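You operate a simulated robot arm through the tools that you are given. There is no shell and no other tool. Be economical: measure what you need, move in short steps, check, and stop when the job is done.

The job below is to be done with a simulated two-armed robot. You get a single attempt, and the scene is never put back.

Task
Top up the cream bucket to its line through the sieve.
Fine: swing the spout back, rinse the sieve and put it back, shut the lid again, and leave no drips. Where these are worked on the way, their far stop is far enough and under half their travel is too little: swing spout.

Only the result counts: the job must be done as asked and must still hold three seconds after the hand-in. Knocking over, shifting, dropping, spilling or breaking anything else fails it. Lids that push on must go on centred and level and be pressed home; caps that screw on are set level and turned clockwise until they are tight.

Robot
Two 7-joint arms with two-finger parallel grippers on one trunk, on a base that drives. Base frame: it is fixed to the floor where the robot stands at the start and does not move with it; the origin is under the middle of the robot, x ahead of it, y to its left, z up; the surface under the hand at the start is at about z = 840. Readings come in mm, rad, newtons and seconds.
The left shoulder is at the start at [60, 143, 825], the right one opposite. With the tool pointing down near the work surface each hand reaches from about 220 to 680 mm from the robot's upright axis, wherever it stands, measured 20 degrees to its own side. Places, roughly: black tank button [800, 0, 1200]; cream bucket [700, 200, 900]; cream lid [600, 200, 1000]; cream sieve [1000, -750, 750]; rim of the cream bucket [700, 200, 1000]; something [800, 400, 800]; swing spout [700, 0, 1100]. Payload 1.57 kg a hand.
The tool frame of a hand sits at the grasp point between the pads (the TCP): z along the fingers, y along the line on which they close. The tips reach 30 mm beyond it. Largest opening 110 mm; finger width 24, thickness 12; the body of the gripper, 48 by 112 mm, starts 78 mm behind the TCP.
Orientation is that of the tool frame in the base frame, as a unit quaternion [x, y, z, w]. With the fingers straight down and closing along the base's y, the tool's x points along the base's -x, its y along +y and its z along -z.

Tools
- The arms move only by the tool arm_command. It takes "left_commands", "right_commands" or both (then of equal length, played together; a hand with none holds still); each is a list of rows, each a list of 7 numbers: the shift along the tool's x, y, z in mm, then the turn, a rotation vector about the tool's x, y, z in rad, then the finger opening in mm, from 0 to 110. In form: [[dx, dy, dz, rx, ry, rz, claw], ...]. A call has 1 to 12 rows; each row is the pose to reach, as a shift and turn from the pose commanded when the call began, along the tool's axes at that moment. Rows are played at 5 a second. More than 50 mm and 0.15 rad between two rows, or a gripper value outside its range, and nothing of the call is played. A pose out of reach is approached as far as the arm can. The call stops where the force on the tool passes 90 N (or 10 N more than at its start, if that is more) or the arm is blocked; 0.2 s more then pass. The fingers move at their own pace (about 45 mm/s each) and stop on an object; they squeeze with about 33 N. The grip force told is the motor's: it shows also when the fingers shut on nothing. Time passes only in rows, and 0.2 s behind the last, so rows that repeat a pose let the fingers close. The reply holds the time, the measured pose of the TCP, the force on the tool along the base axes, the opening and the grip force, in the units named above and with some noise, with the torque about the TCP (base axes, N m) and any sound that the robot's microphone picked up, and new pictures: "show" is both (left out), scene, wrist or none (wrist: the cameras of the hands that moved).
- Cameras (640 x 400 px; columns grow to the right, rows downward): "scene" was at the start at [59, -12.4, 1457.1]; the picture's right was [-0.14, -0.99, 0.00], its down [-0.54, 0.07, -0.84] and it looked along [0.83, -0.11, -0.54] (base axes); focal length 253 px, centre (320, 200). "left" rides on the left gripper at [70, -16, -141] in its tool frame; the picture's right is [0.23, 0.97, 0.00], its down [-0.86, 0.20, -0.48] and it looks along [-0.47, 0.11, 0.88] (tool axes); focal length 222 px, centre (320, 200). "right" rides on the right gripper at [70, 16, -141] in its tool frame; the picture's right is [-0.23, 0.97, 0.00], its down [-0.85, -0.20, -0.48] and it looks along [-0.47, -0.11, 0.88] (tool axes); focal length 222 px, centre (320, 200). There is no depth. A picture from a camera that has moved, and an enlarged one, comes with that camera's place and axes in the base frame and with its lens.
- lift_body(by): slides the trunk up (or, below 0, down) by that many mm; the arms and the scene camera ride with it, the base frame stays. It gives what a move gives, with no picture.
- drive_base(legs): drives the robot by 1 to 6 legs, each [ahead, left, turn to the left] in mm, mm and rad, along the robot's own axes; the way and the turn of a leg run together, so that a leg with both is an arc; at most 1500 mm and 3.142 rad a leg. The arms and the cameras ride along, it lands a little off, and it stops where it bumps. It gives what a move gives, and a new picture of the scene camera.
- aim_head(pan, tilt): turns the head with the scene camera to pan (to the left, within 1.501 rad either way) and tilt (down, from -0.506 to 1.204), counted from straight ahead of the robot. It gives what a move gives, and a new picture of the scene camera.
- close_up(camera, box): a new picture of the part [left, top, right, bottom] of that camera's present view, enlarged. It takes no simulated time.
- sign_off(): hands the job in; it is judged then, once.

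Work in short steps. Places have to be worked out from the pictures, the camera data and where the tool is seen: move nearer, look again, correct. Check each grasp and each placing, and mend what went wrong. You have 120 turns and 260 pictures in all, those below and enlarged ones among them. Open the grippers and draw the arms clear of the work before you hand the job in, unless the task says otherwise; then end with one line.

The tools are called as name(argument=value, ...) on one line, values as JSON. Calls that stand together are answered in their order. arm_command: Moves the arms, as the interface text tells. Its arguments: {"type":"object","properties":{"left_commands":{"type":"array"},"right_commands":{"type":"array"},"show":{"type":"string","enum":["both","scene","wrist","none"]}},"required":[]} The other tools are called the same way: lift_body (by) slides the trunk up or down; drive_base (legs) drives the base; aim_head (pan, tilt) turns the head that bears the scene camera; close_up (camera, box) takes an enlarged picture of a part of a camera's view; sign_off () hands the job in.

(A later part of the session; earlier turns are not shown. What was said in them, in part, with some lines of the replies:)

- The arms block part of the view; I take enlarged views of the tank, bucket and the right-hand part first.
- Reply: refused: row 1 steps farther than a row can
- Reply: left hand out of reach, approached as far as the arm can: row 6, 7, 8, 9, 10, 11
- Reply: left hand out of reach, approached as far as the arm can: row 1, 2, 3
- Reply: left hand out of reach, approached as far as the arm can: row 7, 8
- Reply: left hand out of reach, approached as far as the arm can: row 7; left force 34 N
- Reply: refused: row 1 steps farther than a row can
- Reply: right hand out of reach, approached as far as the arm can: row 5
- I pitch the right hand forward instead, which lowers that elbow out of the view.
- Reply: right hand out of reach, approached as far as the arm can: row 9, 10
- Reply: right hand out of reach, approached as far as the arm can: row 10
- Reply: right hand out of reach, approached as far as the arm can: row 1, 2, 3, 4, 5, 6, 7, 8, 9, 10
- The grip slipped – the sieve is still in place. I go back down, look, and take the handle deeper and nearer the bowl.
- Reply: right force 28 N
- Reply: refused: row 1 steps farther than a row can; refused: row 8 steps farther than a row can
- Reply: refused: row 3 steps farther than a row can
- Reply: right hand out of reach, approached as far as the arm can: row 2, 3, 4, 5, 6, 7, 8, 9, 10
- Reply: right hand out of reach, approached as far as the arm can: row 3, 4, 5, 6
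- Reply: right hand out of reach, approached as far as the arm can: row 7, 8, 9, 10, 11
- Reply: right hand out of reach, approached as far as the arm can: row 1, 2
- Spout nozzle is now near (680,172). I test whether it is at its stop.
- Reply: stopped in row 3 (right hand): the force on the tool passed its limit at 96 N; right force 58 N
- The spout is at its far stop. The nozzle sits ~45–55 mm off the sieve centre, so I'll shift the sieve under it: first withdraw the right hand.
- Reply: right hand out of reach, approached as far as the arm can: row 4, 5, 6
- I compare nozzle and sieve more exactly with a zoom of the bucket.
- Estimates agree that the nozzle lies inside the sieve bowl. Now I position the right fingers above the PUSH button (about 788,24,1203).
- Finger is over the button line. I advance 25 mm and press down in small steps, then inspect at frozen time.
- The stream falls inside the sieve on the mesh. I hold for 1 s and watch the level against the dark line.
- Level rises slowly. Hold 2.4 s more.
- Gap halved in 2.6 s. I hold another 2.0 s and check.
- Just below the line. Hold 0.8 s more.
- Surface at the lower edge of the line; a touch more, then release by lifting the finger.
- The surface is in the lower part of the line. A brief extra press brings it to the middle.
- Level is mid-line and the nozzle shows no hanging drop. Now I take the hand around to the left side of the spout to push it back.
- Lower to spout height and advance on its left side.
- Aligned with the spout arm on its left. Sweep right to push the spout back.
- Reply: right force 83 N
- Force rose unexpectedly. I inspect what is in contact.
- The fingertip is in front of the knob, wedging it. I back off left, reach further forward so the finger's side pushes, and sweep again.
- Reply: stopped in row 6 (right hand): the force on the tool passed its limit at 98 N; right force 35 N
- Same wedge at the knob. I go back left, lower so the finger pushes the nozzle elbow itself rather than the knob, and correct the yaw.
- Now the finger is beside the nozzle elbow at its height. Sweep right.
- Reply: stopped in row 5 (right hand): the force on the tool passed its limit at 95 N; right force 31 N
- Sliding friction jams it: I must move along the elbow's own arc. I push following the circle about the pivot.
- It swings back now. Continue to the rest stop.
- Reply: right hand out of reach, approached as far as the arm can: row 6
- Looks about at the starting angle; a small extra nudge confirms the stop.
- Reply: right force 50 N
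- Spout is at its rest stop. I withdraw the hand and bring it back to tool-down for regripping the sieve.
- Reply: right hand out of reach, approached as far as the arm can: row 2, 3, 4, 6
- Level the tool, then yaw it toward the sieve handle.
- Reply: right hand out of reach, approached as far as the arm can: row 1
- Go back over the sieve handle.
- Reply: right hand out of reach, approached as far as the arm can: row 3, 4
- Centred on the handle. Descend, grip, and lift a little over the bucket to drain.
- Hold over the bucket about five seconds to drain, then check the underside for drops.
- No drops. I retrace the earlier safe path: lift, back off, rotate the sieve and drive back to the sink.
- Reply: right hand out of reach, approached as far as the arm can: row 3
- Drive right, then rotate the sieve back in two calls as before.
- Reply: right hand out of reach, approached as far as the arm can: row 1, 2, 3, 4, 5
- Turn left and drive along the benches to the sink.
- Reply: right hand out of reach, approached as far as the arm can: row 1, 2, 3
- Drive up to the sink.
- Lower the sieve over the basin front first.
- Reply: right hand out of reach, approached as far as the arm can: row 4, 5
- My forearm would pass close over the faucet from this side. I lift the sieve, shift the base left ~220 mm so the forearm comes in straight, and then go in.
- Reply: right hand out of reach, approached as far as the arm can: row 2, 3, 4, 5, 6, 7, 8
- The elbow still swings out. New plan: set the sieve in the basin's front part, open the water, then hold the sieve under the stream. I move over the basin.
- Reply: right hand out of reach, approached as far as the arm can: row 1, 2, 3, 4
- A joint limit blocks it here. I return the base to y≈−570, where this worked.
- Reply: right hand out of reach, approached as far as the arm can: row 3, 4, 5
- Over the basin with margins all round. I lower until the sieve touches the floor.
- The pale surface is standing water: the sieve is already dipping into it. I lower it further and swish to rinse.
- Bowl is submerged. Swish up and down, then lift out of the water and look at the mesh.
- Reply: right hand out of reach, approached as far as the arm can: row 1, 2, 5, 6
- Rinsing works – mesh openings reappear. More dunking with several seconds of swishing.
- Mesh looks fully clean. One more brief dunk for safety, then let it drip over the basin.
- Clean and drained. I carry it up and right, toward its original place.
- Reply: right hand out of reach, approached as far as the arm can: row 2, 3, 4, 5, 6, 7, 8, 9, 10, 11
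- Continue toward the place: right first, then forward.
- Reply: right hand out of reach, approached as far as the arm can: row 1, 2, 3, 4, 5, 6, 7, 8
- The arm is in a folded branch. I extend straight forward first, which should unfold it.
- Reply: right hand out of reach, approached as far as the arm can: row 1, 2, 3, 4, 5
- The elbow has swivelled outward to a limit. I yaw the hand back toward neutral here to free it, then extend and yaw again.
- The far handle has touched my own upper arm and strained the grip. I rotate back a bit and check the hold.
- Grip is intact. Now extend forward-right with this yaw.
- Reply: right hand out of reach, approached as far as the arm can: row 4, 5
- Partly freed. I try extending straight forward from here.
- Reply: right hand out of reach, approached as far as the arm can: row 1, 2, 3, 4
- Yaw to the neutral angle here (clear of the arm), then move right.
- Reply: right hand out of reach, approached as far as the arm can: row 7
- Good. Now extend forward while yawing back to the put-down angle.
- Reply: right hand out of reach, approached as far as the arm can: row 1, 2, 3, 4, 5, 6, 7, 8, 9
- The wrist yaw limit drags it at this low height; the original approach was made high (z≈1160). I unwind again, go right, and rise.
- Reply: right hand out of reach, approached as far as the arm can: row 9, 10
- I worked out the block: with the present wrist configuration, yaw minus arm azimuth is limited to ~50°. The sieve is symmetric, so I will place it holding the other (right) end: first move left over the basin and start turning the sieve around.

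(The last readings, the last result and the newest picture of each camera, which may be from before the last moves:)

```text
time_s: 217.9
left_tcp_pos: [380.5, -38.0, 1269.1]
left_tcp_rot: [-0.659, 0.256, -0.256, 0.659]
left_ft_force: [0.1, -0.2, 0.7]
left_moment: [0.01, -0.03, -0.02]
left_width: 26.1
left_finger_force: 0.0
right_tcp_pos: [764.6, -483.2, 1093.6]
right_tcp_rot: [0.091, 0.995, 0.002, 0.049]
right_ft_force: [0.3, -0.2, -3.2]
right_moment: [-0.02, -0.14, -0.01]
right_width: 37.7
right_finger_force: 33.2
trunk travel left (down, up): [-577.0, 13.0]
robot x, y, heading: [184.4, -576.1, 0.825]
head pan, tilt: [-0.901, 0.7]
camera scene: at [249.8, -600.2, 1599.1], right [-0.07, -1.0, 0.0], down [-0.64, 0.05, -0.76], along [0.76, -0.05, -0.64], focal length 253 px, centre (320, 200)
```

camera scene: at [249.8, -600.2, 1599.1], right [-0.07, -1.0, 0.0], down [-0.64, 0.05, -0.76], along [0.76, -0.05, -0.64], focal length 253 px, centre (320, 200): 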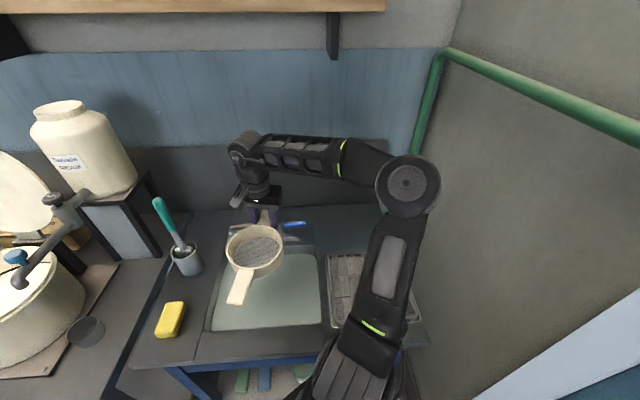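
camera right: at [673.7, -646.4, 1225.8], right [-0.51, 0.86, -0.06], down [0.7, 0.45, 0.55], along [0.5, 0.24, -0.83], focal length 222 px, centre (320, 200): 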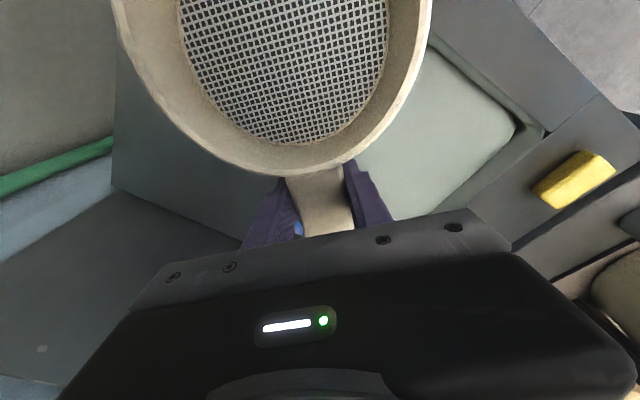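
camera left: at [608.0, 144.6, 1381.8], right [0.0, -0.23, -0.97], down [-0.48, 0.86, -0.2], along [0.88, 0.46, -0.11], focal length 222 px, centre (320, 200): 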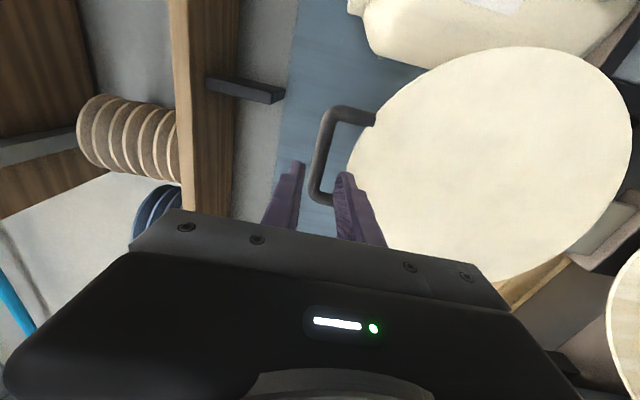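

Good, free. Level the tool and continue turning the sieve to point left.

arm_command(right_commands=[[0, 0, 0, 0, 0.097, 0, 0], [0, 0, 0, 0, 0.097, 0, 0]], show="none")

arm_command(right_commands=[[0, 0, 0, 0, 0, 0.133, 0], [0, 0, 0, 0, 0, 0.266, 0], [0, 0, 0, 0, 0, 0.4, 0], [0, 0, 0, 0, 0, 0.53, 0], [0, 0, 0, 0, 0, 0.66, 0], [0, 0, 0, 0, 0, 0.8, 0], [0, 0, 0, 0, 0, 0.93, 0], [0, 0, 0, 0, 0, 1.06, 0], [0, 0, 0, 0, 0, 1.19, 0], [0, 0, 0, 0, 0, 1.32, 0], [0, 0, 0, 0, 0, 1.457, 0]], show="both")

```text
time_s: 218.5
left_tcp_pos: [380.9, -38.5, 1268.6]
left_tcp_rot: [-0.658, 0.256, -0.256, 0.66]
left_ft_force: [0.4, -0.3, 0.1]
left_moment: [0.01, -0.02, 0.01]
left_width: 26.0
left_finger_force: 0.2
right_tcp_pos: [766.3, -483.0, 1094.1]
right_tcp_rot: [0.092, 0.996, 0.006, 0.0]
right_ft_force: [0.2, 0.9, -1.3]
right_moment: [-0.03, -0.14, 0.0]
right_width: 37.4
right_finger_force: 33.2
trunk travel left (down, up): [-577.0, 13.0]
robot x, y, heading: [183.7, -574.3, 0.828]
head pan, tilt: [-0.901, 0.7]
```

```text
time_s: 220.9
left_tcp_pos: [380.8, -37.1, 1268.9]
left_tcp_rot: [0.659, -0.256, 0.256, -0.659]
left_ft_force: [0.5, 0.2, -0.5]
left_moment: [0.01, 0.0, 0.01]
left_width: 26.0
left_finger_force: 0.0
right_tcp_pos: [764.7, -483.4, 1092.3]
right_tcp_rot: [0.732, 0.681, 0.005, -0.003]
right_ft_force: [-0.1, 0.1, -1.5]
right_moment: [-0.1, -0.02, -0.02]
right_width: 37.6
right_finger_force: 32.9
trunk travel left (down, up): [-577.0, 13.0]
robot x, y, heading: [184.0, -576.0, 0.825]
head pan, tilt: [-0.901, 0.7]
camera scene: at [249.7, -600.1, 1599.1], right [-0.07, -1.0, 0.0], down [-0.64, 0.05, -0.76], along [0.76, -0.05, -0.64], focal length 253 px, centre (320, 200)
camera right: at [786.0, -416.1, 1235.6], right [0.96, -0.3, 0.0], down [-0.26, -0.84, 0.47], along [-0.14, -0.45, -0.88], focal length 222 px, centre (320, 200)
```

scene: 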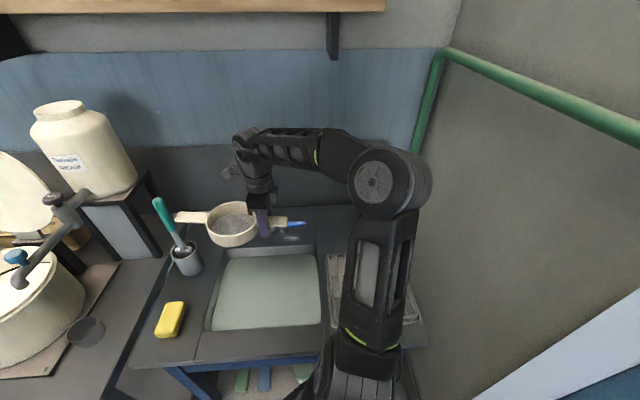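
right: 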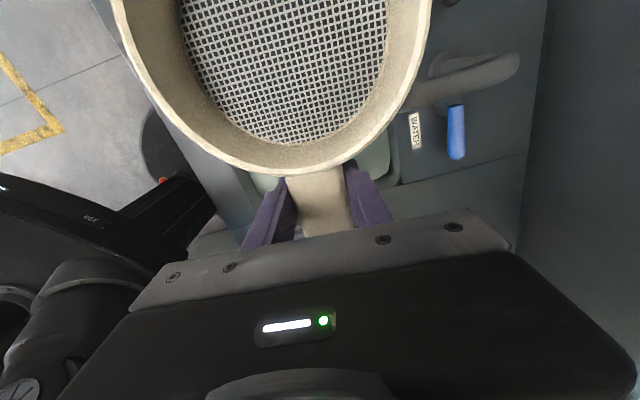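

Turned cleanly. Drive the base 110 mm right, then move the hand right above the rack.

drive_base(legs=[[-81, -75, 0]])

arm_command(right_commands=[[-36, 8, 0, 0, 0, 0, 0], [-72, 15, 0, 0, 0, 0, 0], [-109, 23, 0, 0, 0, 0, 0], [-145, 30, 0, 0, 0, 0, 0], [-181, 38, 0, 0, 0, 0, 0], [-217, 45, 0, 0, 0, 0, 0], [-254, 53, 0, 0, 0, 0, 0]], show="both")

```text
time_s: 222.1
left_tcp_pos: [376.4, -149.5, 1270.0]
left_tcp_rot: [-0.659, 0.256, -0.255, 0.66]
left_ft_force: [-0.1, -0.4, -0.3]
left_moment: [-0.01, 0.03, 0.03]
left_width: 25.9
left_finger_force: 0.1
right_tcp_pos: [761.8, -595.2, 1092.7]
right_tcp_rot: [0.729, 0.685, 0.005, -0.004]
right_ft_force: [-0.3, -0.8, -2.3]
right_moment: [-0.09, -0.02, 0.04]
right_width: 37.8
right_finger_force: 33.2
trunk travel left (down, up): [-577.0, 13.0]
robot x, y, heading: [182.6, -684.6, 0.834]
head pan, tilt: [-0.901, 0.7]
camera scene: at [248.1, -713.3, 1599.1], right [-0.07, -1.0, 0.0], down [-0.64, 0.04, -0.76], along [0.76, -0.05, -0.64], focal length 253 px, centre (320, 200)
```

scene: 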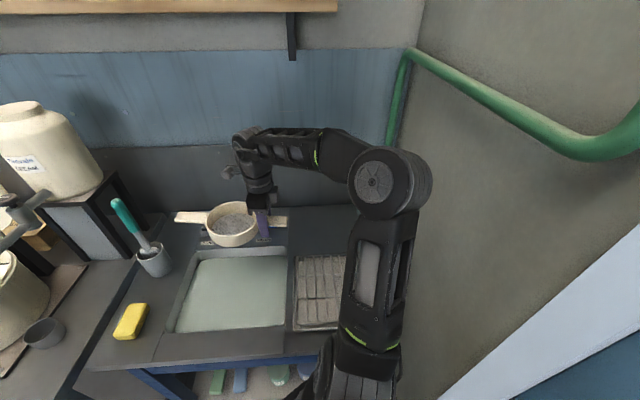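

```text
time_s: 223.7
left_tcp_pos: [376.5, -148.2, 1268.3]
left_tcp_rot: [-0.659, 0.255, -0.254, 0.66]
left_ft_force: [0.2, 0.4, 0.4]
left_moment: [0.02, -0.01, 0.04]
left_width: 26.1
left_finger_force: 0.1
right_tcp_pos: [800.6, -849.2, 1088.7]
right_tcp_rot: [0.729, 0.685, 0.006, -0.005]
right_ft_force: [0.3, 0.2, -1.8]
right_moment: [-0.12, 0.04, -0.02]
right_width: 37.6
right_finger_force: 32.3
trunk travel left (down, up): [-577.0, 13.0]
robot x, y, heading: [178.6, -680.4, 0.829]
head pan, tilt: [-0.901, 0.7]
camera scene: at [248.5, -712.2, 1599.1], right [-0.07, -1.0, 0.0], down [-0.64, 0.04, -0.76], along [0.76, -0.05, -0.64], focal length 253 px, centre (320, 200)
camera right: at [822.9, -782.1, 1230.9], right [0.96, -0.29, 0.0], down [-0.25, -0.85, 0.47], along [-0.14, -0.45, -0.88], focal length 222 px, centre (320, 200)
```

scene: 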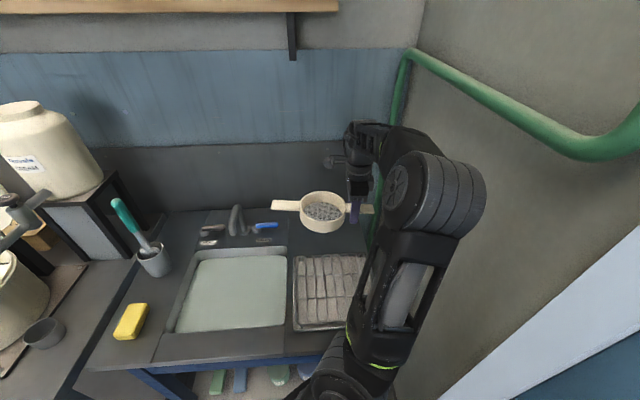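
right: 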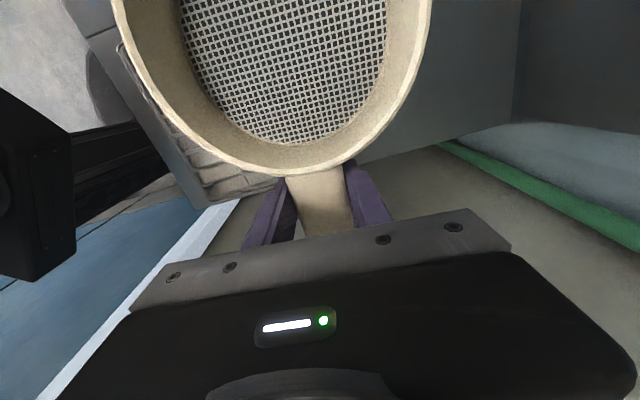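

Forward and down toward the place.

arm_command(right_commands=[[-3, 37, 25, 0, 0, 0, 0], [-5, 74, 50, 0, 0, 0, 0], [-8, 110, 80, 0, 0, 0, 0], [-10, 140, 110, 0, 0, 0, 0], [-10, 155, 140, 0, 0, 0, 0], [-12, 171, 170, 0, 0, 0, 0]], show="both")

close_up(camera="scene", box=[200, 160, 420, 298])

```text
time_s: 225.1
left_tcp_pos: [377.8, -148.7, 1268.5]
left_tcp_rot: [-0.659, 0.256, -0.254, 0.66]
left_ft_force: [0.5, -0.1, -0.6]
left_moment: [0.01, 0.0, 0.02]
left_width: 26.0
left_finger_force: 0.2
right_tcp_pos: [971.4, -871.1, 919.4]
right_tcp_rot: [0.73, 0.684, 0.005, -0.004]
right_ft_force: [0.3, -0.7, -2.1]
right_moment: [-0.12, 0.04, 0.01]
right_width: 37.7
right_finger_force: 32.9
right hand out of reach, approached as far as the arm can: row 1
trunk travel left (down, up): [-577.0, 13.0]
robot x, y, heading: [183.4, -682.6, 0.834]
head pan, tilt: [-0.901, 0.7]
camera scene: at [249.5, -712.2, 1599.1], right [-0.07, -1.0, 0.0], down [-0.64, 0.04, -0.76], along [0.76, -0.05, -0.65], focal length 253 px, centre (320, 200)
camera right: at [993.1, -804.0, 1062.0], right [0.96, -0.29, 0.0], down [-0.25, -0.85, 0.47], along [-0.14, -0.45, -0.88], focal length 222 px, centre (320, 200)
```

scene: 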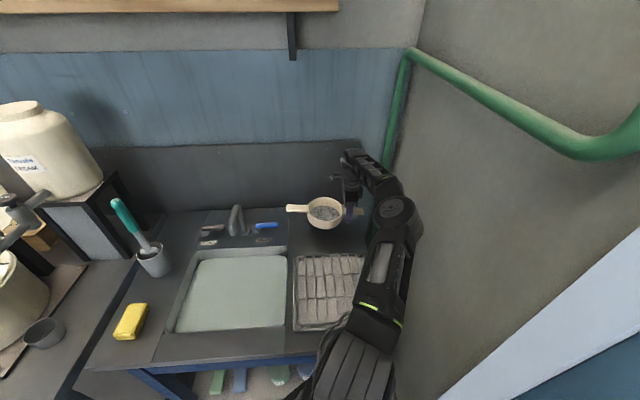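
right: 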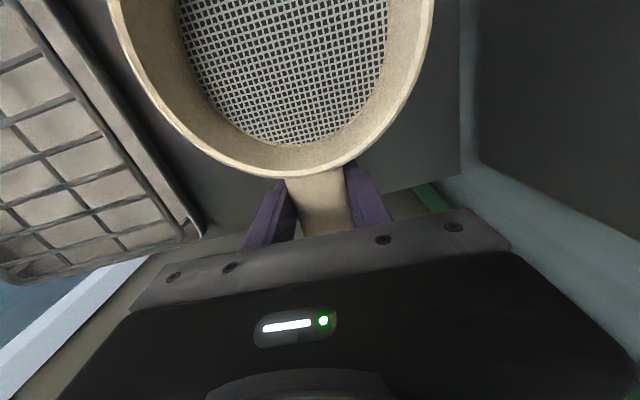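

```text
2.90 times, centred on (310, 229) of scene
camera zoom: at [249.5, -712.2, 1599.1], right [-0.07, -1.0, 0.0], down [-0.64, 0.04, -0.76], along [0.76, -0.05, -0.65], focal length 734 px, centre (349, 116)
```

zoom: 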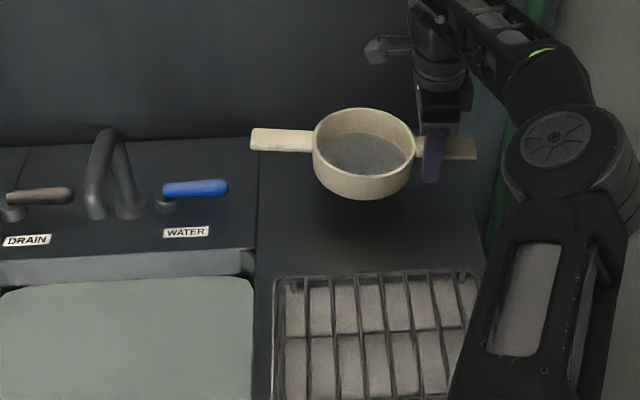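

Right above its place. Lower to z≈872, stepping finely at the end.

arm_command(right_commands=[[0, 0, 20, 0, 0, 0, 0], [0, 0, 36, 0, 0, 0, 0], [0, 0, 42, 0, 0, 0, 0], [0, 0, 46, 0, 0, 0, 0], [0, 0, 48, 0, 0, 0, 0]], show="none")

close_up(camera="scene", box=[260, 170, 400, 258])

```text
time_s: 226.3
left_tcp_pos: [376.8, -149.1, 1269.0]
left_tcp_rot: [-0.659, 0.256, -0.256, 0.659]
left_ft_force: [0.4, -0.3, -0.6]
left_moment: [0.01, 0.01, -0.02]
left_width: 26.1
left_finger_force: 0.0
right_tcp_pos: [969.1, -869.3, 871.7]
right_tcp_rot: [0.729, 0.684, 0.004, -0.005]
right_ft_force: [-0.2, 0.6, -1.3]
right_moment: [-0.16, 0.03, -0.01]
right_width: 37.6
right_finger_force: 33.2
trunk travel left (down, up): [-577.0, 13.0]
robot x, y, heading: [184.1, -683.6, 0.834]
head pan, tilt: [-0.901, 0.7]
```

```text
4.55 times, centred on (330, 214) of scene
camera zoom: at [248.3, -711.5, 1599.1], right [-0.07, -1.0, 0.0], down [-0.64, 0.04, -0.76], along [0.76, -0.05, -0.64], focal length 1151 px, centre (274, 136)
```

zoom: 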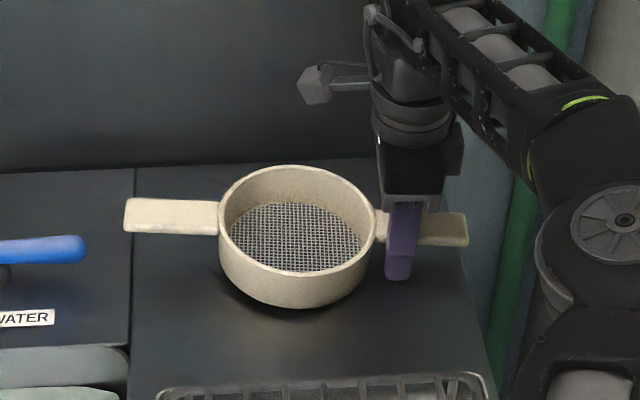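

Lower in 2 mm steps to contact.

arm_command(right_commands=[[0, 0, 2, 0, 0, 0, 0], [0, 0, 4, 0, 0, 0, 0], [0, 0, 6, 0, 0, 0, 0]], show="none")

```text
time_s: 227.1
left_tcp_pos: [374.5, -148.4, 1269.0]
left_tcp_rot: [-0.659, 0.254, -0.256, 0.66]
left_ft_force: [0.7, -0.6, -0.2]
left_moment: [-0.02, -0.02, 0.02]
left_width: 26.1
left_finger_force: 0.1
right_tcp_pos: [967.2, -869.4, 870.3]
right_tcp_rot: [0.73, 0.684, 0.007, -0.002]
right_ft_force: [0.6, -1.3, 24.1]
right_moment: [-0.41, 0.61, 0.16]
right_width: 37.5
right_finger_force: 33.5
trunk travel left (down, up): [-577.0, 13.0]
robot x, y, heading: [185.4, -682.5, 0.832]
head pan, tilt: [-0.901, 0.7]
```

Contact. Relax, open, and lift away.

arm_command(right_commands=[[0, 0, -4, 0, 0, 0, 0], [0, 0, -4, 0, 0, 0, 45], [0, 0, -4, 0, 0, 0, 56], [0, 0, -4, 0, 0, 0, 62], [0, 0, -30, 0, 0, 0, 62], [0, 0, -65, 0, 0, 0, 62], [0, -20, -100, 0, 0, 0, 62], [0, -60, -130, 0, 0, 0, 62]], show="both")

close_up(camera="scene", box=[200, 160, 420, 298])

```text
time_s: 228.9
left_tcp_pos: [374.6, -149.3, 1270.4]
left_tcp_rot: [-0.659, 0.255, -0.255, 0.66]
left_ft_force: [-0.5, -0.4, 0.0]
left_moment: [0.05, 0.02, 0.03]
left_width: 25.8
left_finger_force: 0.1
right_tcp_pos: [902.9, -864.7, 994.7]
right_tcp_rot: [0.729, 0.684, 0.006, -0.003]
right_ft_force: [0.6, 0.8, 0.4]
right_moment: [-0.02, -0.03, 0.02]
right_width: 61.7
right_finger_force: 0.1
trunk travel left (down, up): [-577.0, 13.0]
robot x, y, heading: [182.7, -685.7, 0.832]
head pan, tilt: [-0.901, 0.7]
camera scene: at [246.2, -711.5, 1599.1], right [-0.07, -1.0, 0.0], down [-0.64, 0.04, -0.77], along [0.76, -0.05, -0.64], focal length 253 px, centre (320, 200)
camera right: at [924.5, -796.8, 1137.2], right [0.96, -0.29, 0.0], down [-0.26, -0.85, 0.47], along [-0.14, -0.45, -0.88], focal length 222 px, centre (320, 200)
```

scene: 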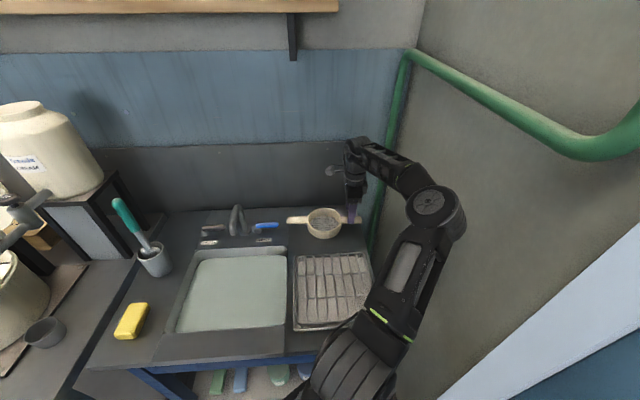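
right: 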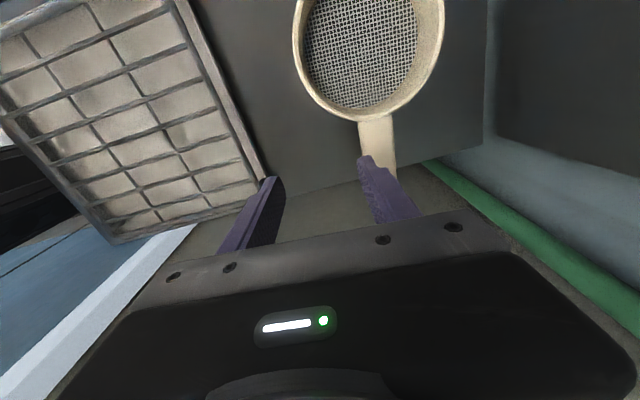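

```text
2.90 times, centred on (310, 229) of scene
camera zoom: at [246.2, -711.5, 1599.1], right [-0.07, -1.0, 0.0], down [-0.64, 0.04, -0.77], along [0.76, -0.05, -0.64], focal length 734 px, centre (349, 116)
```

zoom: 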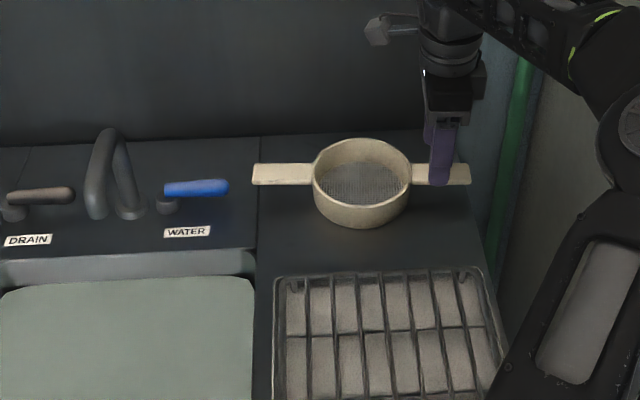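

The sieve is back in place, clean. I retract the right hand and drive to the bucket for closing the lid with the left hand.

arm_command(right_commands=[[0, -45, -15, 0, 0, 0, 30], [0, -90, -30, 0, 0, 0, 0], [0, -135, -40, 0, 0, 0, 0], [0, -180, -40, 0, 0, 0, 0], [0, -220, -40, 0, 0, 0, 0]], show="none")

drive_base(legs=[[-202, 222, 0], [517, 471, 0], [0, 0, -0.832], [130, 0, 0]])

aim_head(pan=0.0, tilt=0.55)

```text
time_s: 230.1
left_tcp_pos: [375.2, -147.8, 1269.7]
left_tcp_rot: [-0.659, 0.255, -0.255, 0.66]
left_ft_force: [-0.5, 0.2, 0.1]
left_moment: [-0.02, 0.0, -0.04]
left_width: 25.9
left_finger_force: 0.1
right_tcp_pos: [685.1, -855.0, 1036.0]
right_tcp_rot: [0.729, 0.684, 0.005, -0.004]
right_ft_force: [0.5, -0.6, 0.2]
right_moment: [0.03, 0.0, -0.01]
right_width: 0.0
right_finger_force: 21.5
trunk travel left (down, up): [-577.0, 13.0]
robot x, y, heading: [182.7, -685.3, 0.836]
head pan, tilt: [-0.901, 0.7]
```

```text
time_s: 238.6
left_tcp_pos: [541.0, 236.3, 1269.0]
left_tcp_rot: [0.503, -0.497, 0.497, -0.502]
left_ft_force: [0.2, 0.0, -0.4]
left_moment: [0.0, 0.0, -0.04]
left_width: 26.2
left_finger_force: 0.1
right_tcp_pos: [234.3, -473.2, 1035.7]
right_tcp_rot: [0.942, 0.336, 0.006, -0.003]
right_ft_force: [0.4, -0.1, -0.3]
right_moment: [0.0, 0.07, -0.03]
right_width: 0.0
right_finger_force: 21.3
trunk travel left (down, up): [-577.0, 13.0]
robot x, y, heading: [14.1, 9.5, 0.008]
head pan, tilt: [-0.901, 0.7]
camera scene: at [40.7, -54.1, 1599.1], right [-0.78, -0.63, 0.0], down [-0.41, 0.5, -0.76], along [0.48, -0.59, -0.64], focal length 253 px, centre (320, 200)
```

scene: 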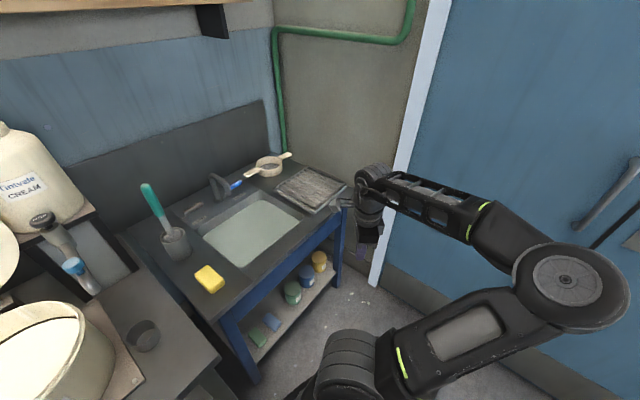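

```text
time_s: 239.8
left_tcp_pos: [538.4, 234.5, 1268.5]
left_tcp_rot: [0.503, -0.498, 0.497, -0.502]
left_ft_force: [0.3, 0.0, -0.5]
left_moment: [0.02, 0.01, 0.0]
left_width: 26.1
left_finger_force: 0.0
right_tcp_pos: [232.9, -473.9, 1036.8]
right_tcp_rot: [0.942, 0.335, 0.005, -0.002]
right_ft_force: [0.4, 0.3, -0.6]
right_moment: [0.0, -0.03, -0.02]
right_width: 0.2
right_finger_force: 21.6
trunk travel left (down, up): [-577.0, 13.0]
robot x, y, heading: [14.9, 14.3, 0.013]
head pan, tilt: [0.0, 0.55]
camera scene: at [75.0, 12.8, 1612.2], right [0.01, -1.0, 0.0], down [-0.52, -0.01, -0.85], along [0.85, 0.01, -0.52], focal length 253 px, centre (320, 200)
```

scene: 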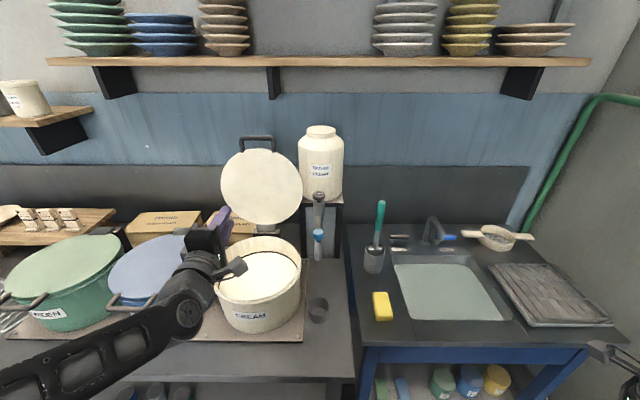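

Everything looks right. I raise the left hand to the bar's height and bring it in front of the lid handle.

arm_command(left_commands=[[6, -30, 30, 0, 0, 0, 60], [12, -62, 65, 0, 0, 0, 60], [18, -90, 100, 0, 0, 0, 60], [18, -97, 140, 0, 0, 0, 60], [18, -97, 180, 0, 0, 0, 40], [18, -97, 215, 0, 0, 0, 30], [18, -97, 240, 0, 0, 0, 28], [18, -97, 240, 0, 0, 0, 28]], show="both")

```text
time_s: 241.6
left_tcp_pos: [778.0, 217.4, 1366.5]
left_tcp_rot: [0.502, -0.498, 0.497, -0.502]
left_ft_force: [0.1, 0.1, 0.5]
left_moment: [0.04, 0.01, 0.01]
left_width: 28.0
left_finger_force: 0.1
right_tcp_pos: [231.2, -473.4, 1035.4]
right_tcp_rot: [0.942, 0.336, 0.005, -0.001]
right_ft_force: [-0.4, 1.0, -0.3]
right_moment: [-0.02, 0.03, 0.0]
right_width: 0.0
right_finger_force: 21.1
trunk travel left (down, up): [-577.0, 13.0]
robot x, y, heading: [15.8, 13.0, 0.01]
head pan, tilt: [0.0, 0.55]
camera scene: at [74.4, 12.9, 1612.3], right [0.01, -1.0, 0.0], down [-0.52, -0.01, -0.85], along [0.85, 0.01, -0.52], focal length 253 px, centre (320, 200)
camera left: at [638.1, 147.6, 1382.7], right [0.0, -0.23, -0.97], down [-0.49, 0.85, -0.2], along [0.87, 0.48, -0.11], focal length 222 px, centre (320, 200)
```

scene: 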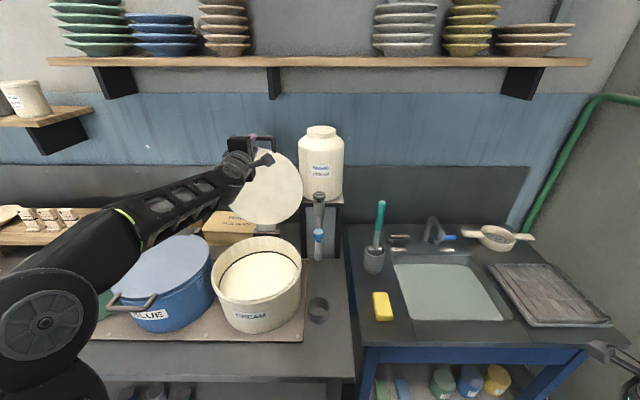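
left: 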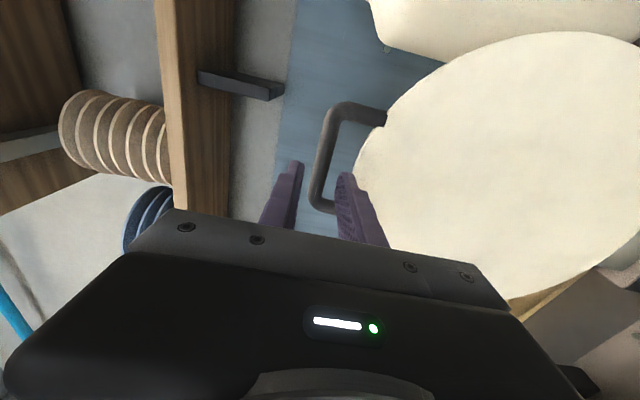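

The bar (x≈847, z≈1362) is lined up between the fingers. I advance and then grip it.

arm_command(left_commands=[[0, 1, 20, 0, 0, 0, 27], [0, 1, 40, 0, 0, 0, 27], [0, 1, 55, 0, 0, 0, 27], [0, 1, 62, 0, 0, 0, 27], [0, 2, 62, 0, 0, 0, 0], [0, 2, 62, 0, 0, 0, 0], [0, 2, 62, 0, 0, 0, 0]], show="wrist")

```text
time_s: 243.2
left_tcp_pos: [840.5, 220.6, 1362.1]
left_tcp_rot: [-0.503, 0.497, -0.497, 0.503]
left_ft_force: [-0.5, 1.0, -4.0]
left_moment: [0.69, 0.07, -0.07]
left_width: 15.6
left_finger_force: 31.0
right_tcp_pos: [232.8, -473.9, 1035.4]
right_tcp_rot: [0.942, 0.336, 0.005, -0.003]
right_ft_force: [0.6, -0.6, 0.1]
right_moment: [0.01, -0.04, 0.03]
right_width: 0.2
right_finger_force: 20.8
trunk travel left (down, up): [-577.0, 13.0]
robot x, y, heading: [15.7, 8.9, 0.01]
head pan, tilt: [0.0, 0.55]
camera left: at [700.5, 149.9, 1379.1], right [0.0, -0.23, -0.97], down [-0.49, 0.85, -0.2], along [0.87, 0.48, -0.11], focal length 222 px, centre (320, 200)
```

left: 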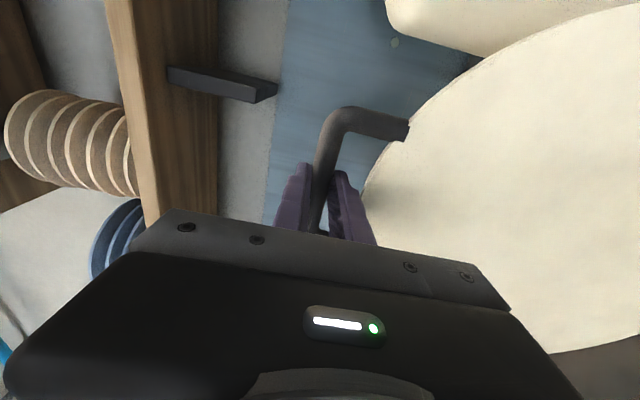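

Gripped. I draw the lid back along its arc, keeping the grip.

arm_command(left_commands=[[0, 0, -18, 0, 0, 0, 0], [0, -1, -35, 0, 0, 0, 0], [0, 0, -54, 0, 0, 0, 0], [0, 2, -73, 0, 0, 0, 0], [0, 4, -92, 0, 0, 0, 0], [0, 9, -111, 0, 0, 0, 0], [0, 14, -130, 0, 0, 0, 0], [0, 19, -148, 0, 0, 0, 0]], show="both")

```text
time_s: 245.0
left_tcp_pos: [693.3, 219.6, 1347.0]
left_tcp_rot: [-0.504, 0.495, -0.497, 0.504]
left_ft_force: [-2.8, 10.9, 2.1]
left_moment: [0.76, 0.05, 0.42]
left_width: 15.5
left_finger_force: 31.0
right_tcp_pos: [232.2, -471.5, 1035.4]
right_tcp_rot: [0.942, 0.335, 0.006, -0.002]
right_ft_force: [1.3, 0.4, -0.1]
right_moment: [0.0, 0.03, -0.04]
right_width: 0.0
right_finger_force: 21.2
trunk travel left (down, up): [-577.0, 13.0]
robot x, y, heading: [13.4, 14.9, 0.01]
head pan, tilt: [0.0, 0.55]
camera scene: at [74.3, 15.1, 1612.3], right [0.01, -1.0, 0.0], down [-0.52, -0.01, -0.85], along [0.85, 0.01, -0.52], focal length 253 px, centre (320, 200)
camera left: at [553.2, 149.0, 1362.8], right [0.01, -0.23, -0.97], down [-0.49, 0.85, -0.2], along [0.87, 0.48, -0.11], focal length 222 px, centre (320, 200)
```

scene: 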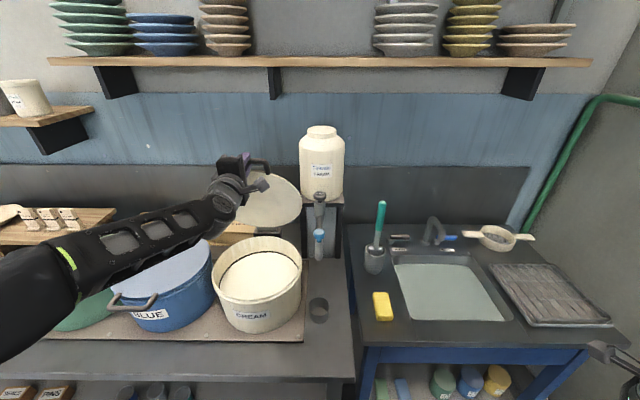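
left: 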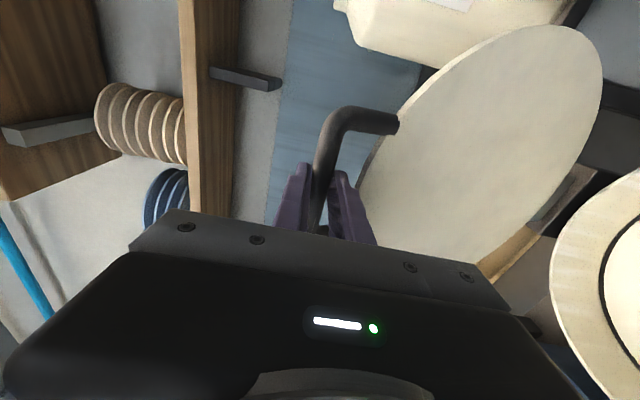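

Smooth. Continue to about 46°, then loosen to a cage with the lid resting on the lower finger.

arm_command(left_commands=[[0, 8.5, -21, 0, 0, 0, 0], [0, 19, -42, 0, 0, 0, 0], [0, 30, -62, 0, 0, 0, 0], [0, 43, -81, 0, 0, 0, 0], [0, 57, -99, 0, 0, 0, 0], [0, 73, -116, 0, 0, 0, 0], [0, 73, -116, 0, 0, 0, 24], [0, 73, -116, 0, 0, 0, 32], [0, 73, -90, 0, 0, 0, 32]], show="both")

```text
time_s: 247.0
left_tcp_pos: [590.0, 218.0, 1285.8]
left_tcp_rot: [-0.494, 0.489, -0.504, 0.512]
left_ft_force: [-40.8, 2.9, 44.8]
left_moment: [0.22, -0.28, -0.04]
left_width: 22.1
left_finger_force: 0.0
right_tcp_pos: [224.7, -473.7, 1037.8]
right_tcp_rot: [0.942, 0.336, 0.01, -0.001]
right_ft_force: [0.1, -0.4, 0.1]
right_moment: [-0.01, -0.01, -0.02]
right_width: 0.0
right_finger_force: 21.8
trunk travel left (down, up): [-577.0, 13.0]
robot x, y, heading: [11.9, 14.0, 0.01]
head pan, tilt: [0.0, 0.55]
camera scene: at [61.5, 11.8, 1613.5], right [0.01, -1.0, 0.0], down [-0.52, -0.01, -0.86], along [0.86, 0.01, -0.52], focal length 253 px, centre (320, 200)
camera left: at [449.7, 145.3, 1296.8], right [0.04, -0.22, -0.97], down [-0.48, 0.85, -0.21], along [0.87, 0.48, -0.08], focal length 222 px, centre (320, 200)
```

scene: 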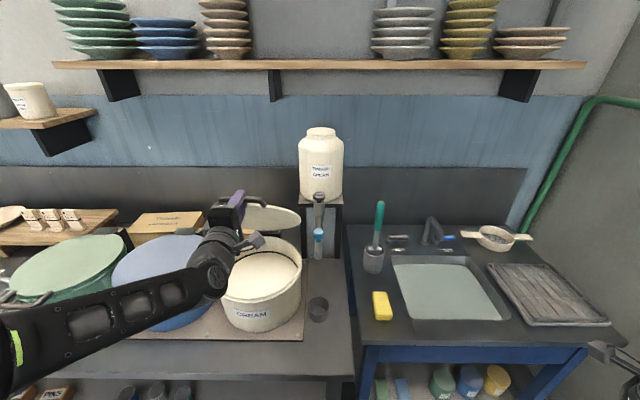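
left: 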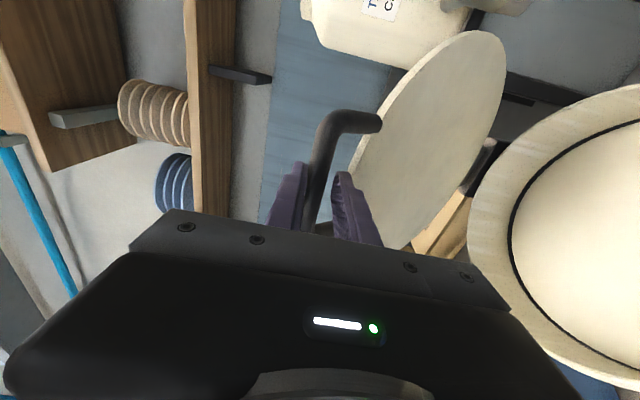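

The tip pressed on the lid. I relieve it with the cage open, then back the base off 115 mm (the hinge has shown it holds by friction), so the arm has room for the rest of the arc.

arm_command(left_commands=[[0, 0, -14, 0, 0, 0, 34], [0, 0, -26, 0, 0, 0, 34], [0, 0, -30, 0, 0, 0, 36]], show="none")

drive_base(legs=[[-115, 0, 0]])

close_up(camera="left", box=[0, 0, 640, 400])

```text
time_s: 247.8
left_tcp_pos: [569.7, 215.4, 1270.6]
left_tcp_rot: [0.503, -0.498, 0.497, -0.501]
left_ft_force: [-11.6, -1.0, 10.7]
left_moment: [-0.03, 0.04, -0.05]
left_width: 26.4
left_finger_force: 0.1
right_tcp_pos: [230.4, -473.6, 1035.3]
right_tcp_rot: [0.942, 0.336, 0.007, -0.002]
right_ft_force: [0.0, 0.6, 0.1]
right_moment: [0.04, 0.01, 0.02]
right_width: 0.0
right_finger_force: 21.4
trunk travel left (down, up): [-577.0, 13.0]
robot x, y, heading: [17.6, 11.0, 0.011]
head pan, tilt: [0.0, 0.55]
```

```text
time_s: 249.0
left_tcp_pos: [453.7, 216.4, 1271.4]
left_tcp_rot: [-0.502, 0.497, -0.497, 0.503]
left_ft_force: [0.5, 0.2, 0.5]
left_moment: [-0.01, 0.01, 0.01]
left_width: 36.1
left_finger_force: 0.0
right_tcp_pos: [114.4, -474.6, 1035.6]
right_tcp_rot: [0.942, 0.335, 0.007, -0.001]
right_ft_force: [0.8, -0.1, -0.5]
right_moment: [-0.02, -0.05, -0.01]
right_width: 0.3
right_finger_force: 21.0
trunk travel left (down, up): [-577.0, 13.0]
robot x, y, heading: [-99.2, 12.1, 0.009]
head pan, tilt: [0.0, 0.55]
camera scene: at [-43.7, 11.6, 1612.3], right [0.01, -1.0, 0.0], down [-0.52, 0.0, -0.85], along [0.85, 0.01, -0.52], focal length 253 px, centre (320, 200)
```

scene: 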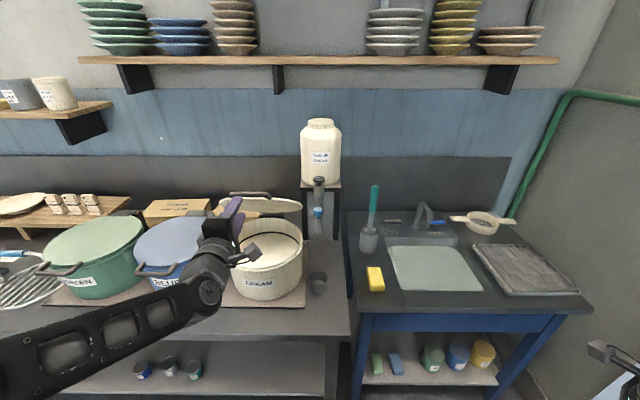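

```text
1.00 times, centred on (320, 200) of left (not enlarged: the box is as wide or as high as the picture)
camera zoom: at [314.2, 144.9, 1287.8], right [0.0, -0.23, -0.97], down [-0.49, 0.85, -0.2], along [0.87, 0.47, -0.11], focal length 222 px, centre (320, 200)
```

zoom: 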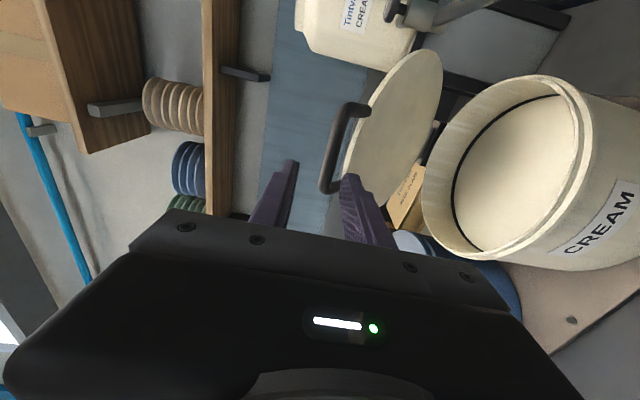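

The lid stays put at ~45°. I put the closed fingers above the bar and push it down along the arc.

arm_command(left_commands=[[0, -25, 0, 0, 0, 0, 10], [0, -45, 0, 0, 0, 0, 0], [0, -45, 40, 0, 0, 0, 0], [0, -45, 80, 0, 0, 0, 0], [0, -45, 120, 0, 0, 0, 0], [0, -45, 120, 0, 0, 0, 0]], show="wrist")

arm_command(left_commands=[[0, 25, 0, 0, 0, 0, 0], [0, 50, -20, 0, 0, 0, 0], [0, 73, -37, 0, 0, 0, 0], [0, 97, -53, 0, 0, 0, 0], [0, 122, -66, 0, 0, 0, 0], [0, 149, -77, 0, 0, 0, 0], [0, 177, -86, 0, 0, 0, 0], [0, 205, -92, 0, 0, 0, 0]], show="both")

```text
time_s: 250.4
left_tcp_pos: [575.8, 216.1, 1318.0]
left_tcp_rot: [-0.501, 0.497, -0.498, 0.503]
left_ft_force: [-0.6, 0.5, -0.3]
left_moment: [0.01, -0.01, -0.02]
left_width: 0.0
left_finger_force: 21.6
right_tcp_pos: [114.4, -475.0, 1034.8]
right_tcp_rot: [0.942, 0.335, 0.006, -0.001]
right_ft_force: [-0.1, 0.1, -0.1]
right_moment: [-0.04, 0.0, 0.01]
right_width: 0.0
right_finger_force: 21.2
trunk travel left (down, up): [-577.0, 13.0]
robot x, y, heading: [-102.3, 10.5, 0.007]
head pan, tilt: [0.0, 0.55]
camera left: at [435.5, 145.3, 1334.5], right [0.0, -0.23, -0.97], down [-0.49, 0.85, -0.2], along [0.87, 0.47, -0.11], focal length 222 px, centre (320, 200)
```

left: 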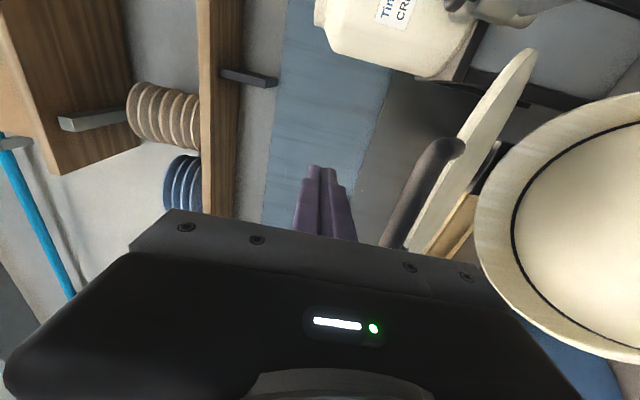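

```text
time_s: 252.2
left_tcp_pos: [485.4, 216.6, 1110.3]
left_tcp_rot: [-0.502, 0.498, -0.498, 0.502]
left_ft_force: [0.0, -0.7, 0.6]
left_moment: [0.02, 0.01, -0.05]
left_width: 0.0
left_finger_force: 21.4
right_tcp_pos: [116.3, -475.0, 1035.7]
right_tcp_rot: [0.942, 0.334, 0.006, -0.001]
right_ft_force: [0.9, 0.4, 0.8]
right_moment: [0.04, 0.04, 0.05]
right_width: 0.1
right_finger_force: 21.0
trunk travel left (down, up): [-577.0, 13.0]
robot x, y, heading: [-100.8, 13.1, 0.01]
head pan, tilt: [0.0, 0.55]
camera scene: at [-41.0, 11.8, 1612.2], right [0.01, -1.0, 0.0], down [-0.52, -0.01, -0.85], along [0.85, 0.01, -0.52], focal length 253 px, centre (320, 200)
camera left: at [345.2, 146.2, 1124.9], right [0.0, -0.23, -0.97], down [-0.49, 0.85, -0.2], along [0.87, 0.47, -0.11], focal length 222 px, centre (320, 200)
```

scene: 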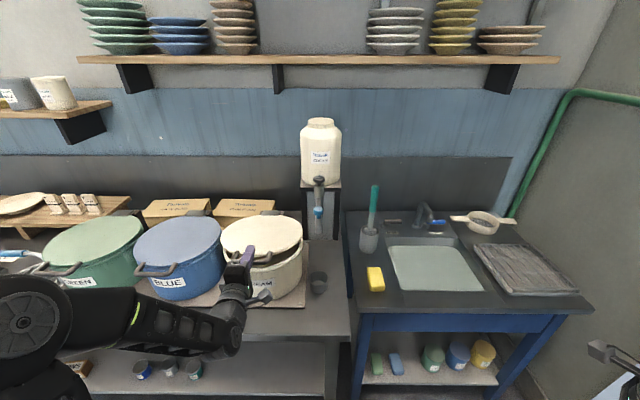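
left: 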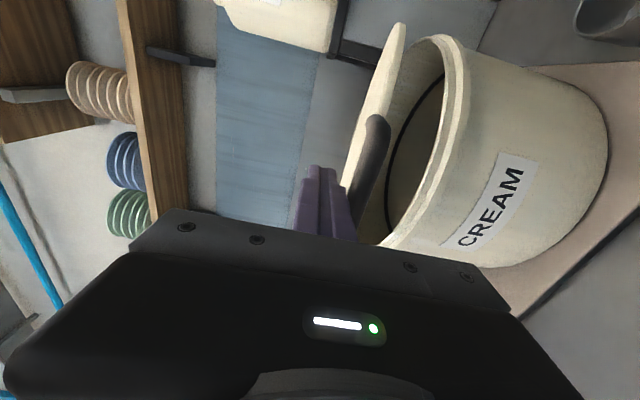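

Lid nearly shut. Continue down gently and press it home.

arm_command(left_commands=[[0, 18, -4, 0, 0, 0, 0], [0, 34, -6, 0, 0, 0, 0], [0, 46, -7, 0, 0, 0, 0], [0, 54, -7, 0, 0, 0, 0], [0, 59, -7, 0, 0, 0, 0], [0, 63, -7, 0, 0, 0, 0], [0, 66, -7, 0, 0, 0, 0]], show="both")

```text
time_s: 253.8
left_tcp_pos: [476.9, 215.0, 1048.0]
left_tcp_rot: [-0.5, 0.496, -0.499, 0.506]
left_ft_force: [3.3, 1.2, 12.7]
left_moment: [-0.03, -0.08, 0.0]
left_width: 0.1
left_finger_force: 21.3
right_tcp_pos: [114.8, -475.7, 1035.4]
right_tcp_rot: [0.942, 0.335, 0.006, -0.003]
right_ft_force: [1.2, -0.5, 1.3]
right_moment: [0.02, 0.0, 0.0]
right_width: 0.0
right_finger_force: 21.5
trunk travel left (down, up): [-577.0, 13.0]
robot x, y, heading: [-105.0, 14.3, 0.01]
head pan, tilt: [0.0, 0.55]
camera scene: at [-42.5, 11.3, 1612.6], right [0.01, -1.0, 0.0], down [-0.52, 0.0, -0.85], along [0.85, 0.01, -0.52], focal length 253 px, centre (320, 200)
camera left: at [337.1, 144.5, 1062.6], right [0.01, -0.23, -0.97], down [-0.48, 0.85, -0.2], along [0.87, 0.47, -0.1], focal length 222 px, centre (320, 200)
5 turns are left
```

scene: 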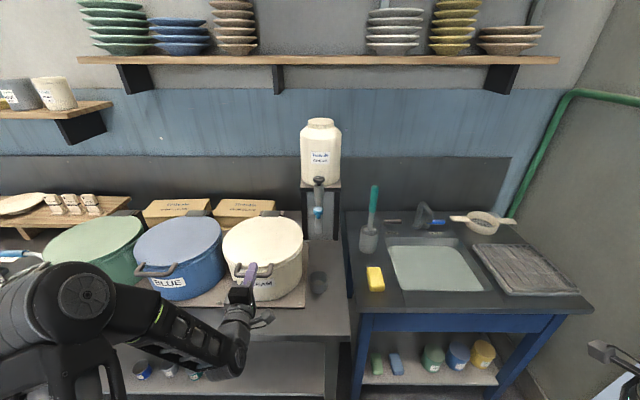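
left: 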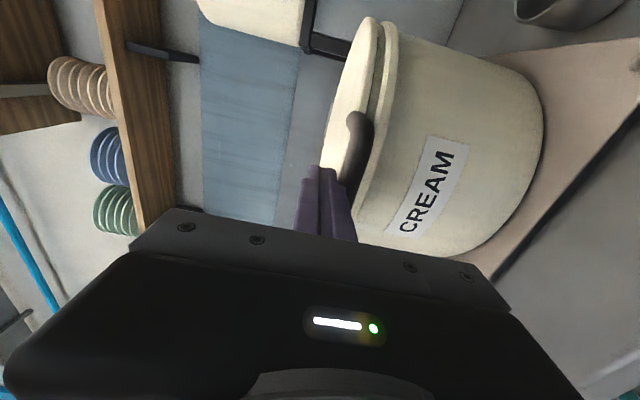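

Contact at closed height. A firmer final press, then lift off, open and withdraw, and back the base away.

arm_command(left_commands=[[0, 3, 0, 0, 0, 0, 0], [0, 5, 0, 0, 0, 0, 0], [0, -5, 0, 0, 0, 0, 0], [0, -30, 0, 0, 0, 0, 20], [0, -60, 0, 0, 0, 0, 60], [0, -80, 0, 0, 0, 0, 80]], show="none")

drive_base(legs=[[-300, 0, 0]])

close_up(camera="scene", box=[180, 120, 380, 245])

close_up(camera="left", box=[240, 0, 560, 200])

```text
time_s: 255.2
left_tcp_pos: [473.9, 214.4, 1123.4]
left_tcp_rot: [0.503, -0.498, 0.497, -0.502]
left_ft_force: [0.6, 1.0, -0.8]
left_moment: [-0.01, 0.02, 0.01]
left_width: 64.4
left_finger_force: 0.1
right_tcp_pos: [115.4, -474.9, 1035.8]
right_tcp_rot: [0.942, 0.334, 0.006, -0.001]
right_ft_force: [0.7, -0.1, -0.4]
right_moment: [0.02, -0.02, 0.01]
right_width: 0.0
right_finger_force: 21.0
trunk travel left (down, up): [-577.0, 13.0]
robot x, y, heading: [-103.9, 13.1, 0.006]
head pan, tilt: [0.0, 0.55]
```

```text
time_s: 257.2
left_tcp_pos: [172.2, 214.8, 1124.3]
left_tcp_rot: [-0.503, 0.496, -0.497, 0.505]
left_ft_force: [-0.3, 0.3, 0.1]
left_moment: [0.01, 0.0, -0.01]
left_width: 80.0
left_finger_force: 0.1
right_tcp_pos: [-183.4, -478.4, 1034.6]
right_tcp_rot: [0.942, 0.337, 0.006, -0.001]
right_ft_force: [-0.5, -0.6, 0.7]
right_moment: [0.02, -0.06, 0.02]
right_width: 0.0
right_finger_force: 21.3
trunk travel left (down, up): [-577.0, 13.0]
robot x, y, heading: [-404.8, 3.3, 0.014]
head pan, tilt: [0.0, 0.55]
camera scene: at [-343.4, 8.4, 1612.3], right [0.01, -1.0, 0.0], down [-0.52, -0.01, -0.85], along [0.85, 0.01, -0.52], focal length 253 px, centre (320, 200)
```

scene: 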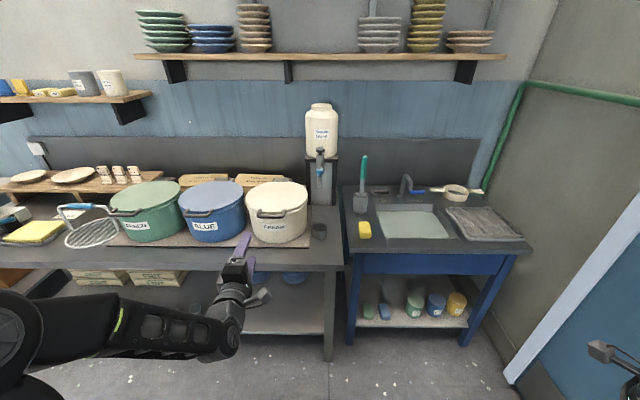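

```text
3.20 times, centred on (280, 182) of scene
camera zoom: at [-343.4, 8.4, 1612.3], right [0.01, -1.0, 0.0], down [-0.52, -0.01, -0.85], along [0.85, 0.01, -0.52], focal length 811 px, centre (448, 256)
```

zoom: 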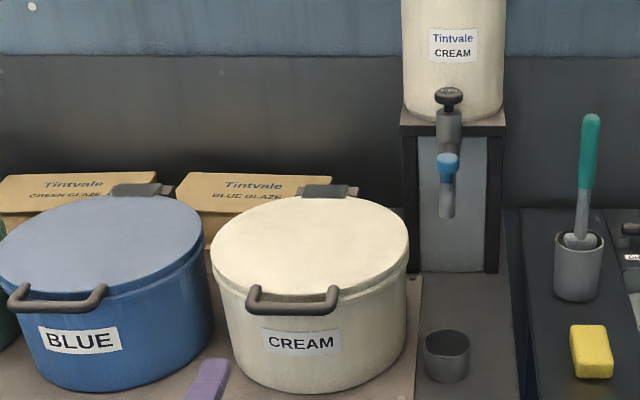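

```text
2.00 times, centred on (400, 100) of left
camera zoom: at [33.6, 143.2, 1139.7], right [0.0, -0.23, -0.97], down [-0.49, 0.85, -0.2], along [0.87, 0.48, -0.11], focal length 444 px, centre (160, 400)
4 turns are left
```

zoom: 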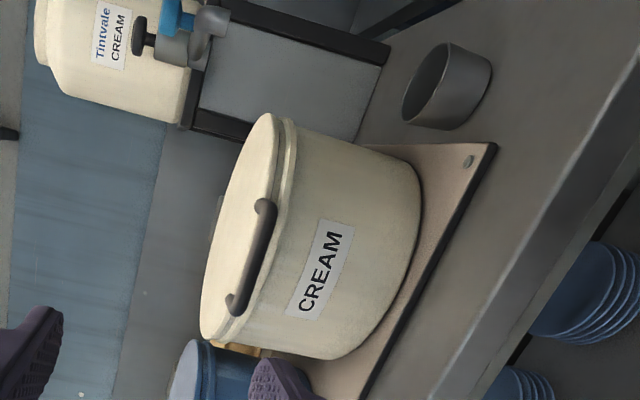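

The lid is shut and level, the spout is back, the sieve is in place and I see no drips. I open the right gripper as the last step.

arm_command(right_commands=[[0, 0, 0, 0, 0, 0, 60], [0, 0, 0, 0, 0, 0, 100], [0, 0, 0, 0, 0, 0, 100]], show="none")

```text
time_s: 258.0
left_tcp_pos: [173.7, 215.4, 1123.6]
left_tcp_rot: [0.503, -0.496, 0.497, -0.503]
left_ft_force: [0.0, -0.8, 1.1]
left_moment: [-0.02, -0.06, 0.04]
left_width: 80.0
left_finger_force: 0.0
right_tcp_pos: [-183.3, -476.8, 1036.1]
right_tcp_rot: [0.941, 0.337, 0.006, -0.002]
right_ft_force: [-1.0, -0.2, -0.3]
right_moment: [0.0, 0.02, 0.02]
right_width: 65.6
right_finger_force: 0.1
trunk travel left (down, up): [-577.0, 13.0]
robot x, y, heading: [-403.5, 7.8, 0.015]
head pan, tilt: [0.0, 0.55]
3 turns are left
```

Both arms are clear and the grippers are open, so I hand the job in.

sign_off()

```text
The job is handed in.
```

The cream bucket is filled to its line through the sieve. The spout is swung back, the sieve is rinsed in the sink water and back in its place turned end for end, the lid is shut, and I saw no drips.
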